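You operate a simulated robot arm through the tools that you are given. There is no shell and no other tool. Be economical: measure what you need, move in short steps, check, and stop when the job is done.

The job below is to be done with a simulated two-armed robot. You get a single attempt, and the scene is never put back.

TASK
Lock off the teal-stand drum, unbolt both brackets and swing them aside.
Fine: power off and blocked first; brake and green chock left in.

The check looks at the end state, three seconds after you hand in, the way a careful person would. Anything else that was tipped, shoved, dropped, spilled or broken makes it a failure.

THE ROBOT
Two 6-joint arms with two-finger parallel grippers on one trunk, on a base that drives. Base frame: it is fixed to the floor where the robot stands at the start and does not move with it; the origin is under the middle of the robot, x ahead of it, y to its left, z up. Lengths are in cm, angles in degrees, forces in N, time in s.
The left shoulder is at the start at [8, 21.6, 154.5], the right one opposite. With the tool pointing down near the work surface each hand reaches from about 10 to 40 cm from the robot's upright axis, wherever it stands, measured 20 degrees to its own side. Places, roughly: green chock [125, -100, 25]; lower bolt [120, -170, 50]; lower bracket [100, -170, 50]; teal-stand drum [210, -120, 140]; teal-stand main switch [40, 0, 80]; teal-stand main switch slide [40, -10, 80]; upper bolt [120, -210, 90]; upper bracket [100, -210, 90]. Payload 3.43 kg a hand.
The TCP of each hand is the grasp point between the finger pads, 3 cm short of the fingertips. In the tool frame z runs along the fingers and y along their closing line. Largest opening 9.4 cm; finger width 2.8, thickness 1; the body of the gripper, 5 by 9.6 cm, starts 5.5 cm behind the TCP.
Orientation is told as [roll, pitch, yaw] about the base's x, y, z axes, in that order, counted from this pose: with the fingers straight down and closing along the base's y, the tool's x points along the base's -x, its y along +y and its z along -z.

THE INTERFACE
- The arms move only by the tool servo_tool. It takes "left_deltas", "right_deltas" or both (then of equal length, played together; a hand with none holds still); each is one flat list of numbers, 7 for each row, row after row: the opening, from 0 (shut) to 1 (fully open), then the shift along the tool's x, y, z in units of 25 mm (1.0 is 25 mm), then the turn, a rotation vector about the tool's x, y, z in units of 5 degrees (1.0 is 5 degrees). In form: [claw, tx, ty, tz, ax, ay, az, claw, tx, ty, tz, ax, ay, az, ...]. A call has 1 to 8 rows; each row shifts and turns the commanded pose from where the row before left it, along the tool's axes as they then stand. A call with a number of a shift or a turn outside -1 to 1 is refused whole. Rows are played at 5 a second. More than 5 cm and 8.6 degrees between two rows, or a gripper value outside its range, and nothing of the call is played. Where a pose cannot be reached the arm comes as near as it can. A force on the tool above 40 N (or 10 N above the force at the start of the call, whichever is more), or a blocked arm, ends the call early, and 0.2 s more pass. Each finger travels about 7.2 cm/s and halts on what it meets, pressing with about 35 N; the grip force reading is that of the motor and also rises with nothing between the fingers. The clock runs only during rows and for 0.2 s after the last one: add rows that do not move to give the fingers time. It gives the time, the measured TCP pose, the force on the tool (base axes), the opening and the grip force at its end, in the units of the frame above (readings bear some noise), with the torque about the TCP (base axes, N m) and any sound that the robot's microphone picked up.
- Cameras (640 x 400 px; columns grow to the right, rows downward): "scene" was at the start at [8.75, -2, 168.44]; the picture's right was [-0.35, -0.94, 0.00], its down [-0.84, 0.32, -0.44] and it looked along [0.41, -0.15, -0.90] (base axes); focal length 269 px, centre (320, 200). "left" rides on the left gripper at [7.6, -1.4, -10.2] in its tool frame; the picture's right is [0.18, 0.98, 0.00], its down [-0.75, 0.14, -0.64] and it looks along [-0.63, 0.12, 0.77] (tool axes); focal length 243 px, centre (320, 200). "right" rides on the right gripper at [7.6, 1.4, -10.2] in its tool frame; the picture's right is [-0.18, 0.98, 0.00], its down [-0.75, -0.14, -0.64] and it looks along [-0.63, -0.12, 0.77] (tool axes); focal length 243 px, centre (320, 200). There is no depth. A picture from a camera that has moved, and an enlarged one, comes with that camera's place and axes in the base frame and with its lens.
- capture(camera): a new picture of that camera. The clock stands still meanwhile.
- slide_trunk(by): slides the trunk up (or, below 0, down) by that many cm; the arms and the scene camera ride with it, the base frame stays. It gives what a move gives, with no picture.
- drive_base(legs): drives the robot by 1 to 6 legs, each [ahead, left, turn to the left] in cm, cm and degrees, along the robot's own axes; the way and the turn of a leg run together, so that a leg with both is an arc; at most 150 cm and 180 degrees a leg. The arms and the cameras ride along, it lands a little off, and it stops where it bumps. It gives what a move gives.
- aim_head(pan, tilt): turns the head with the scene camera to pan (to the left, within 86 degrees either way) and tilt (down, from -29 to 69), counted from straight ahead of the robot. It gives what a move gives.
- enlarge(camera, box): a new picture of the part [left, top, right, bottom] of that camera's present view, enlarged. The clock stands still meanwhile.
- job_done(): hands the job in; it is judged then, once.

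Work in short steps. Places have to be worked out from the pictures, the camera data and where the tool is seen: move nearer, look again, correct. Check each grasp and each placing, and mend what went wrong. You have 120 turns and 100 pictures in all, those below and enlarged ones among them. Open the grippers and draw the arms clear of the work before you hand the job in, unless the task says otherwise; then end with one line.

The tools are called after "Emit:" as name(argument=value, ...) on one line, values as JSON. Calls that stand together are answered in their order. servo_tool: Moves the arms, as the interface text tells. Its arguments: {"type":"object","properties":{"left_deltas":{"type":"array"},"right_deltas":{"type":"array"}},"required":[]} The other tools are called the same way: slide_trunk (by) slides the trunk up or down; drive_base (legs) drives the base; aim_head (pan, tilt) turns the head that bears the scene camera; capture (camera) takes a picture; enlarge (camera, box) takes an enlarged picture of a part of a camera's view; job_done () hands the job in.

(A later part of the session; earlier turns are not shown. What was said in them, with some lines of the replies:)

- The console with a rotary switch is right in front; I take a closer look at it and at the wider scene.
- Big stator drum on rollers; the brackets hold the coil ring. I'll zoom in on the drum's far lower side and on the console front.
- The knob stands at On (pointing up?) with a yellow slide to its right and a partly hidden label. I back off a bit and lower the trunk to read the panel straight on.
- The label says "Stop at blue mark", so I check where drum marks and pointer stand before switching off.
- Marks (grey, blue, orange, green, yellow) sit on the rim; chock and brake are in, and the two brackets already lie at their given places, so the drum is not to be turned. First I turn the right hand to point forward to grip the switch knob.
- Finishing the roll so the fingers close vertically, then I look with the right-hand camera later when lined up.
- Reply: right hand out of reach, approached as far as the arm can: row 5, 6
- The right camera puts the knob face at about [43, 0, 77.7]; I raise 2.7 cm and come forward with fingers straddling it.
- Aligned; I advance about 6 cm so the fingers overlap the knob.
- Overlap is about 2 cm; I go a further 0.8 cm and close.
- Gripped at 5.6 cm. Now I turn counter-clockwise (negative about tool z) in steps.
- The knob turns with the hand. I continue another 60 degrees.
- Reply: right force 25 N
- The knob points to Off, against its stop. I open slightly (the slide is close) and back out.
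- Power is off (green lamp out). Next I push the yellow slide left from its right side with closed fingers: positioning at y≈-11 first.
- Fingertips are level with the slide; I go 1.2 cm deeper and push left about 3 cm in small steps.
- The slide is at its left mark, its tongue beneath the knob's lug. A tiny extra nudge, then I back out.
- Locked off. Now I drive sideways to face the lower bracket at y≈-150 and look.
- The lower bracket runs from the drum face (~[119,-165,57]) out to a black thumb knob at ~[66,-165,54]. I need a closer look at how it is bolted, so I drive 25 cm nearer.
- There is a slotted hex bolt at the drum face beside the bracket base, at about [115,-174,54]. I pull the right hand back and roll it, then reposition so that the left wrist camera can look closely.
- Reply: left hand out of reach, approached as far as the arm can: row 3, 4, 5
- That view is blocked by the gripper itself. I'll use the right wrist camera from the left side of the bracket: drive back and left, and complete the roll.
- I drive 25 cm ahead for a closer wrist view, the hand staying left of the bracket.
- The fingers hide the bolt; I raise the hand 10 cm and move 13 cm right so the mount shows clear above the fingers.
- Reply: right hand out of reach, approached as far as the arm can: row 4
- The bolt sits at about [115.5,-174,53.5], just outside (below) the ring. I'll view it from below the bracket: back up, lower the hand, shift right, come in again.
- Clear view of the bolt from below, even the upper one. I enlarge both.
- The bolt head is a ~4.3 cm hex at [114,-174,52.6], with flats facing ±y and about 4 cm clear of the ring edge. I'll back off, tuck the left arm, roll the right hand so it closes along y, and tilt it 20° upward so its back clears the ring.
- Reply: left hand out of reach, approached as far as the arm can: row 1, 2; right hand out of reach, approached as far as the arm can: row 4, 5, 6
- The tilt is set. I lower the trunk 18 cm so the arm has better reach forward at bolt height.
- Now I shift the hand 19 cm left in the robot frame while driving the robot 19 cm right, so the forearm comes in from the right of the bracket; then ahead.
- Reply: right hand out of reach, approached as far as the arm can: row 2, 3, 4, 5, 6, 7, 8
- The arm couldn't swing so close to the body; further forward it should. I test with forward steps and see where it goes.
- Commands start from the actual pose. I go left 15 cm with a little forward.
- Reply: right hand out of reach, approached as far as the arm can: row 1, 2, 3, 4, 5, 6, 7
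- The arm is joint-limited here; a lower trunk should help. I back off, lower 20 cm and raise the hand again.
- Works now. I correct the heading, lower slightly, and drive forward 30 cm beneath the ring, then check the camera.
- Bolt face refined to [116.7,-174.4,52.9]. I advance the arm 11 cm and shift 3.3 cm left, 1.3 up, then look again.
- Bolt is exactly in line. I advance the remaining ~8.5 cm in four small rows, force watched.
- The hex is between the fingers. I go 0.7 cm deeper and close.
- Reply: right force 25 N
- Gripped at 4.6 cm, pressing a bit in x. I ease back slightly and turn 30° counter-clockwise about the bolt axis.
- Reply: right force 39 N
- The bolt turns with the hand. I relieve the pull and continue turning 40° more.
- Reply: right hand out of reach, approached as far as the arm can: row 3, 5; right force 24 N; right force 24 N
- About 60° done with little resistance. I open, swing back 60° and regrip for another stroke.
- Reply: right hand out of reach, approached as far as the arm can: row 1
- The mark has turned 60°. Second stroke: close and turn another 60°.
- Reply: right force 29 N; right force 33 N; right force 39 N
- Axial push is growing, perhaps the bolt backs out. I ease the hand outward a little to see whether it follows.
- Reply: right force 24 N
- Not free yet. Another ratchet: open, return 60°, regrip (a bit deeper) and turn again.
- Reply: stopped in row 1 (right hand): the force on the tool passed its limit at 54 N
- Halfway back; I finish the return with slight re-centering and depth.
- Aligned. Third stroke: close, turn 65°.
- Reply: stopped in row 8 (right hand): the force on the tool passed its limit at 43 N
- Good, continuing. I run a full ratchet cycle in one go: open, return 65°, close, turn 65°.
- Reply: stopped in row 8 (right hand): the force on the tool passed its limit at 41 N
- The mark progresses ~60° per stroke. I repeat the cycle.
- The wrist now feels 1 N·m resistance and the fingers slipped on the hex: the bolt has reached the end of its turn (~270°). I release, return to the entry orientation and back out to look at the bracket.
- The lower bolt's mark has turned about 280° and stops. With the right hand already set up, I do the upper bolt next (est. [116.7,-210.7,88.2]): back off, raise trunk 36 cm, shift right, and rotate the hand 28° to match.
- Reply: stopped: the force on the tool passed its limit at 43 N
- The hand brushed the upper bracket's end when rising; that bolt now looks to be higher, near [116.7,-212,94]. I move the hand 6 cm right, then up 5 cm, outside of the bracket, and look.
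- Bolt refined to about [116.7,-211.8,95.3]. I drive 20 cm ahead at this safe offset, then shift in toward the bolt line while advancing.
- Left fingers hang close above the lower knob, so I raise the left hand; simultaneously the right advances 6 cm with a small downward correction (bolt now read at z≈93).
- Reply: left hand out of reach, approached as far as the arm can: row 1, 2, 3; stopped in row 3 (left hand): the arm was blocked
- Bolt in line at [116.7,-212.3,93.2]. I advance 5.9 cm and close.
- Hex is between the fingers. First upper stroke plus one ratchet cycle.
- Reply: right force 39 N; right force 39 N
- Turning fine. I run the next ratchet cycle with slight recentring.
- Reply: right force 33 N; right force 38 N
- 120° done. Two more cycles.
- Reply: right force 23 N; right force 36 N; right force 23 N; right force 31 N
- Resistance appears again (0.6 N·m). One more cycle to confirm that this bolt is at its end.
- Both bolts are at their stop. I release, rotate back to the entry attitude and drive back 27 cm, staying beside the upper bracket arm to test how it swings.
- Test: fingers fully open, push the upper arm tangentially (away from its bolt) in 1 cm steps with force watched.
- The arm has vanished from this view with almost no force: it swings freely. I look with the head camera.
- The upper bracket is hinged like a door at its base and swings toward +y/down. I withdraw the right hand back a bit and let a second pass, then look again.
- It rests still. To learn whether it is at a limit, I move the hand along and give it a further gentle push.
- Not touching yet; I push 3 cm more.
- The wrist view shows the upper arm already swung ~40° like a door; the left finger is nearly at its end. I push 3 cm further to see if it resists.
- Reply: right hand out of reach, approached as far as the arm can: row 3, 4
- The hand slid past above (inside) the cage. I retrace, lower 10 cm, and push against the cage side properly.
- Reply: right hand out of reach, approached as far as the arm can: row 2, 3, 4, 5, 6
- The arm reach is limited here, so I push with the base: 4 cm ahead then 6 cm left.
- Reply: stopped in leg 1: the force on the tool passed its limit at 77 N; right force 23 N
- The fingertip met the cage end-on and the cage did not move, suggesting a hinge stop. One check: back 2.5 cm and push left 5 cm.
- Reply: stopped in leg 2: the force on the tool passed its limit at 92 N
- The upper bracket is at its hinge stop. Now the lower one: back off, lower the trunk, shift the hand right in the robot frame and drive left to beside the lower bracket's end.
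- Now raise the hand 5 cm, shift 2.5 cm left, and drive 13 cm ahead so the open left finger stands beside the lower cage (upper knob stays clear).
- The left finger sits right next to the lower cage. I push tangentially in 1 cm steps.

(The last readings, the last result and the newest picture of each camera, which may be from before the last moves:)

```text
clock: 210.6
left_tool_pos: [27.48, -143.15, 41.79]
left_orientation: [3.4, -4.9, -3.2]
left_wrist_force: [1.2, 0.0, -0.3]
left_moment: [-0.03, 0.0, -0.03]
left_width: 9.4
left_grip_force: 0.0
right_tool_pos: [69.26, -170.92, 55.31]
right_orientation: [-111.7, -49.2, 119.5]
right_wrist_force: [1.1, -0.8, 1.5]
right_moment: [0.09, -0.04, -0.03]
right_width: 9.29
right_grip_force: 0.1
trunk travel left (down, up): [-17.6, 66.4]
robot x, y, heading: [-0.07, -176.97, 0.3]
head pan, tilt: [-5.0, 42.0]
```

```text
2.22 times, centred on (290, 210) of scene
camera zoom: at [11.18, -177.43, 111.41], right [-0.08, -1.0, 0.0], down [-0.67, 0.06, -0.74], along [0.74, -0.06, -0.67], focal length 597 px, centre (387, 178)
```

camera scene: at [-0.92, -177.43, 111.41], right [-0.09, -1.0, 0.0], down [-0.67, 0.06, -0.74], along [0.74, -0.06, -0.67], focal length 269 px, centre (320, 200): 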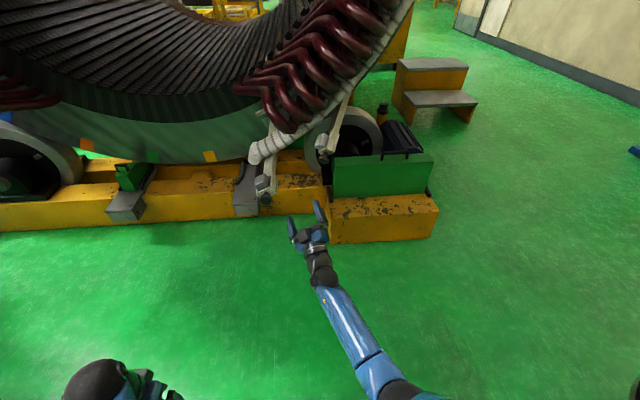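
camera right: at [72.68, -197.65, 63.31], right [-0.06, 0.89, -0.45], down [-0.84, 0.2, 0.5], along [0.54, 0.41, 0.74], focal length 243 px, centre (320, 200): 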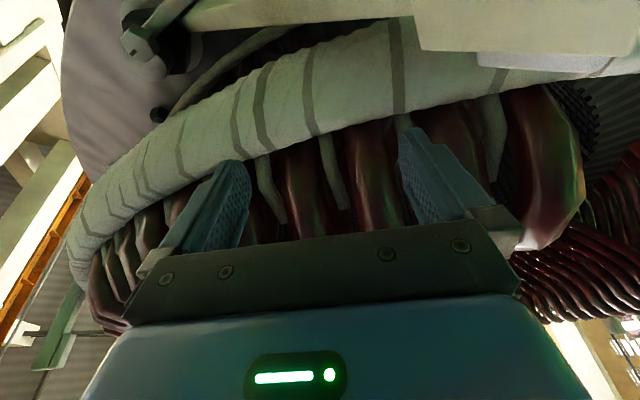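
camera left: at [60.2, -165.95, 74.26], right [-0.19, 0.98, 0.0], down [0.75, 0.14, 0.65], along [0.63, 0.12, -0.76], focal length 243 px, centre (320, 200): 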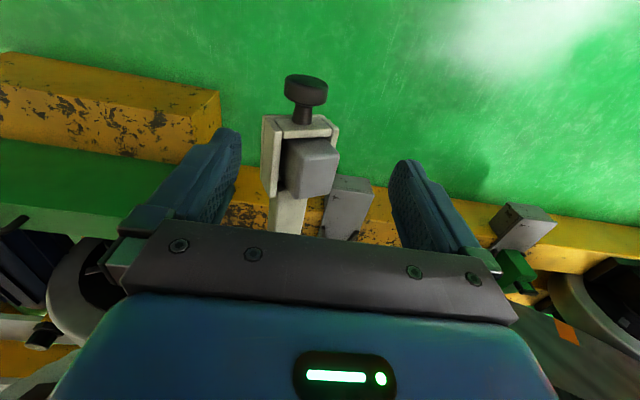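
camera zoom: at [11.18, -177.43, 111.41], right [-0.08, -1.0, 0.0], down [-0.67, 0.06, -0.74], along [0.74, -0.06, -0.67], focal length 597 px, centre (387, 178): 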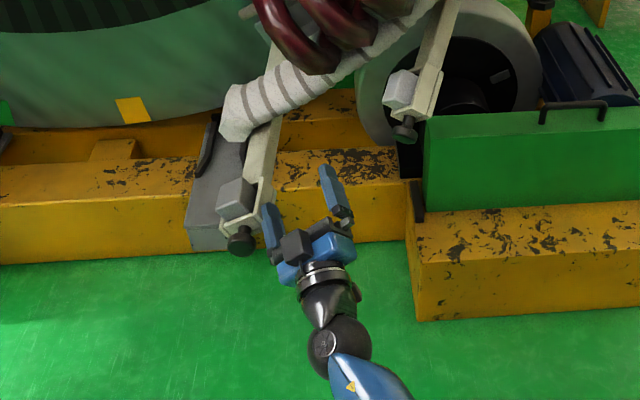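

It yields easily. I keep pushing 10 cm more, using hand and some forward follow.

Emit:
servo_tool(right_deltas=[1, 0, 0.5, 0, 0, 0, 0, 1, 0, 0.5, 0, 0, 0, 0, 1, 0, 0.5, 0, 0, 0, 0, 1, 0, 0.5, 0, 0, 0, 0, 1, 0.05, 0.5, 0.13, 0, 0, 0, 1, 0.05, 0.5, 0.13, 0, 0, 0, 1, 0.05, 0.5, 0.13, 0, 0, 0, 1, 0.05, 0.5, 0.13, 0, 0, 0])

Emit:
enlarge(camera="scene", box=[180, 120, 360, 300])

```text
clock: 212.4
left_tool_pos: [27.52, -143.04, 41.8]
left_orientation: [3.4, -4.9, -3.4]
left_wrist_force: [-0.2, 0.5, 0.0]
left_moment: [-0.02, -0.01, 0.0]
left_width: 9.4
left_grip_force: 0.1
right_tool_pos: [70.31, -163.01, 49.09]
right_orientation: [-111.8, -49.2, 119.6]
right_wrist_force: [0.5, -0.4, 0.4]
right_moment: [0.0, 0.02, 0.01]
right_width: 9.4
right_grip_force: 0.0
trunk travel left (down, up): [-17.6, 66.4]
robot x, y, heading: [-0.01, -176.79, 0.4]
head pan, tilt: [-5.0, 42.0]
```

```text
2.22 times, centred on (270, 210) of scene
camera zoom: at [11.2, -177.41, 111.4], right [-0.08, -1.0, 0.0], down [-0.67, 0.06, -0.74], along [0.74, -0.06, -0.67], focal length 597 px, centre (431, 178)
```

zoom: 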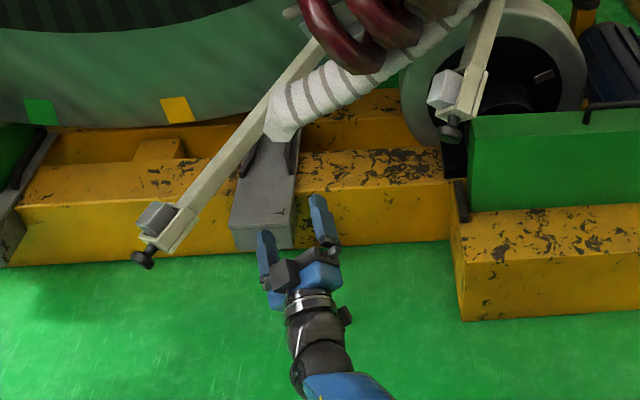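

The lower bracket coasted to its stop, ~40° aside, same as the upper one. I back away clear and check the final state.

Emit:
drive_base(legs=[[-35, 0, 0]])

Emit:
aim_head(pan=5, tilt=28)

Emit:
capture(camera="scene")

Emit:
aim_head(pan=60, tilt=15)

Emit:
capture(camera="scene")

```text
clock: 214.7
left_tool_pos: [-7.17, -143.2, 41.81]
left_orientation: [3.4, -4.9, -3.4]
left_wrist_force: [0.0, -0.2, -0.3]
left_moment: [0.01, -0.02, -0.01]
left_width: 9.4
left_grip_force: 0.0
right_tool_pos: [35.63, -163.19, 49.19]
right_orientation: [-111.8, -49.2, 119.6]
right_wrist_force: [0.2, -0.4, -0.1]
right_moment: [-0.01, 0.02, 0.01]
right_width: 9.41
right_grip_force: 0.0
trunk travel left (down, up): [-17.6, 66.4]
robot x, y, heading: [-34.62, -177.07, 0.2]
head pan, tilt: [-5.0, 42.0]
```

```text
clock: 215.5
left_tool_pos: [-6.99, -143.19, 41.87]
left_orientation: [3.4, -4.9, -3.5]
left_wrist_force: [-0.8, -0.3, 0.3]
left_moment: [0.01, 0.03, 0.03]
left_width: 9.39
left_grip_force: 0.0
right_tool_pos: [35.66, -163.27, 49.23]
right_orientation: [-111.8, -49.1, 119.5]
right_wrist_force: [-0.7, -0.7, -0.6]
right_moment: [-0.04, 0.03, 0.0]
right_width: 9.41
right_grip_force: 0.0
trunk travel left (down, up): [-17.6, 66.4]
robot x, y, heading: [-34.56, -177.15, 0.1]
head pan, tilt: [5.0, 28.0]
```

```text
7 pictures are left
camera scene: at [-22.75, -176.04, 113.55], right [0.09, -1.0, 0.0], down [-0.47, -0.04, -0.88], along [0.88, 0.08, -0.47], focal length 269 px, centre (320, 200)
```

scene: 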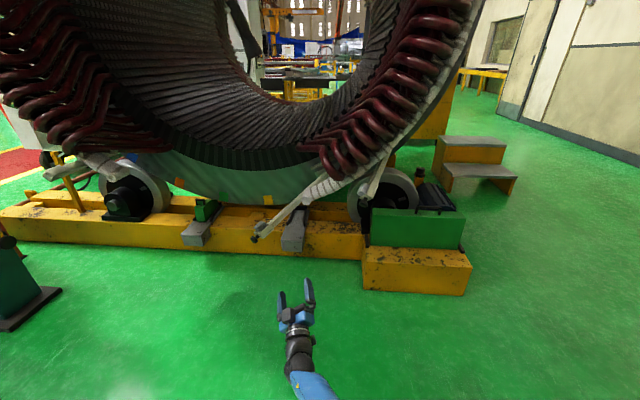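

```text
clock: 216.7
left_tool_pos: [-7.13, -143.31, 41.96]
left_orientation: [3.4, -4.9, -3.4]
left_wrist_force: [0.8, -0.2, -0.2]
left_moment: [0.0, 0.03, 0.01]
left_width: 9.4
left_grip_force: 0.0
right_tool_pos: [35.7, -163.3, 49.14]
right_orientation: [-111.7, -49.2, 119.5]
right_wrist_force: [-0.3, -0.4, -0.7]
right_moment: [0.03, 0.02, -0.04]
right_width: 9.42
right_grip_force: 0.0
trunk travel left (down, up): [-17.6, 66.4]
robot x, y, heading: [-34.71, -177.46, -0.0]
head pan, tilt: [60.0, 15.0]
```

```text
6 pictures are left
camera scene: at [-27.17, -168.75, 115.65], right [0.87, -0.5, 0.0], down [-0.13, -0.22, -0.97], along [0.48, 0.84, -0.26], focal length 269 px, centre (320, 200)
```

scene: 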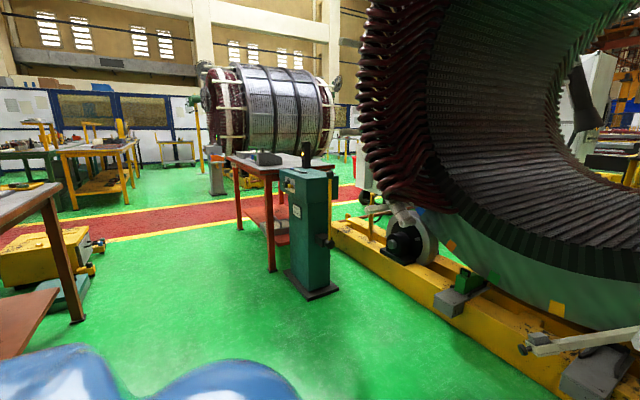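

Both brackets rest aside, with the bolts undone, the switch off and locked, and the brake and green chock untouched. The arms are clear and the grippers open, so I hand in.

Emit:
job_done()

```text
The job is handed in.
```

I handed the job in with the teal-stand drum locked off: the switch is at Off with the slide across. Both bolts are turned to their stops, both brackets are swung about 40° aside, and the brake and green chock were left in.
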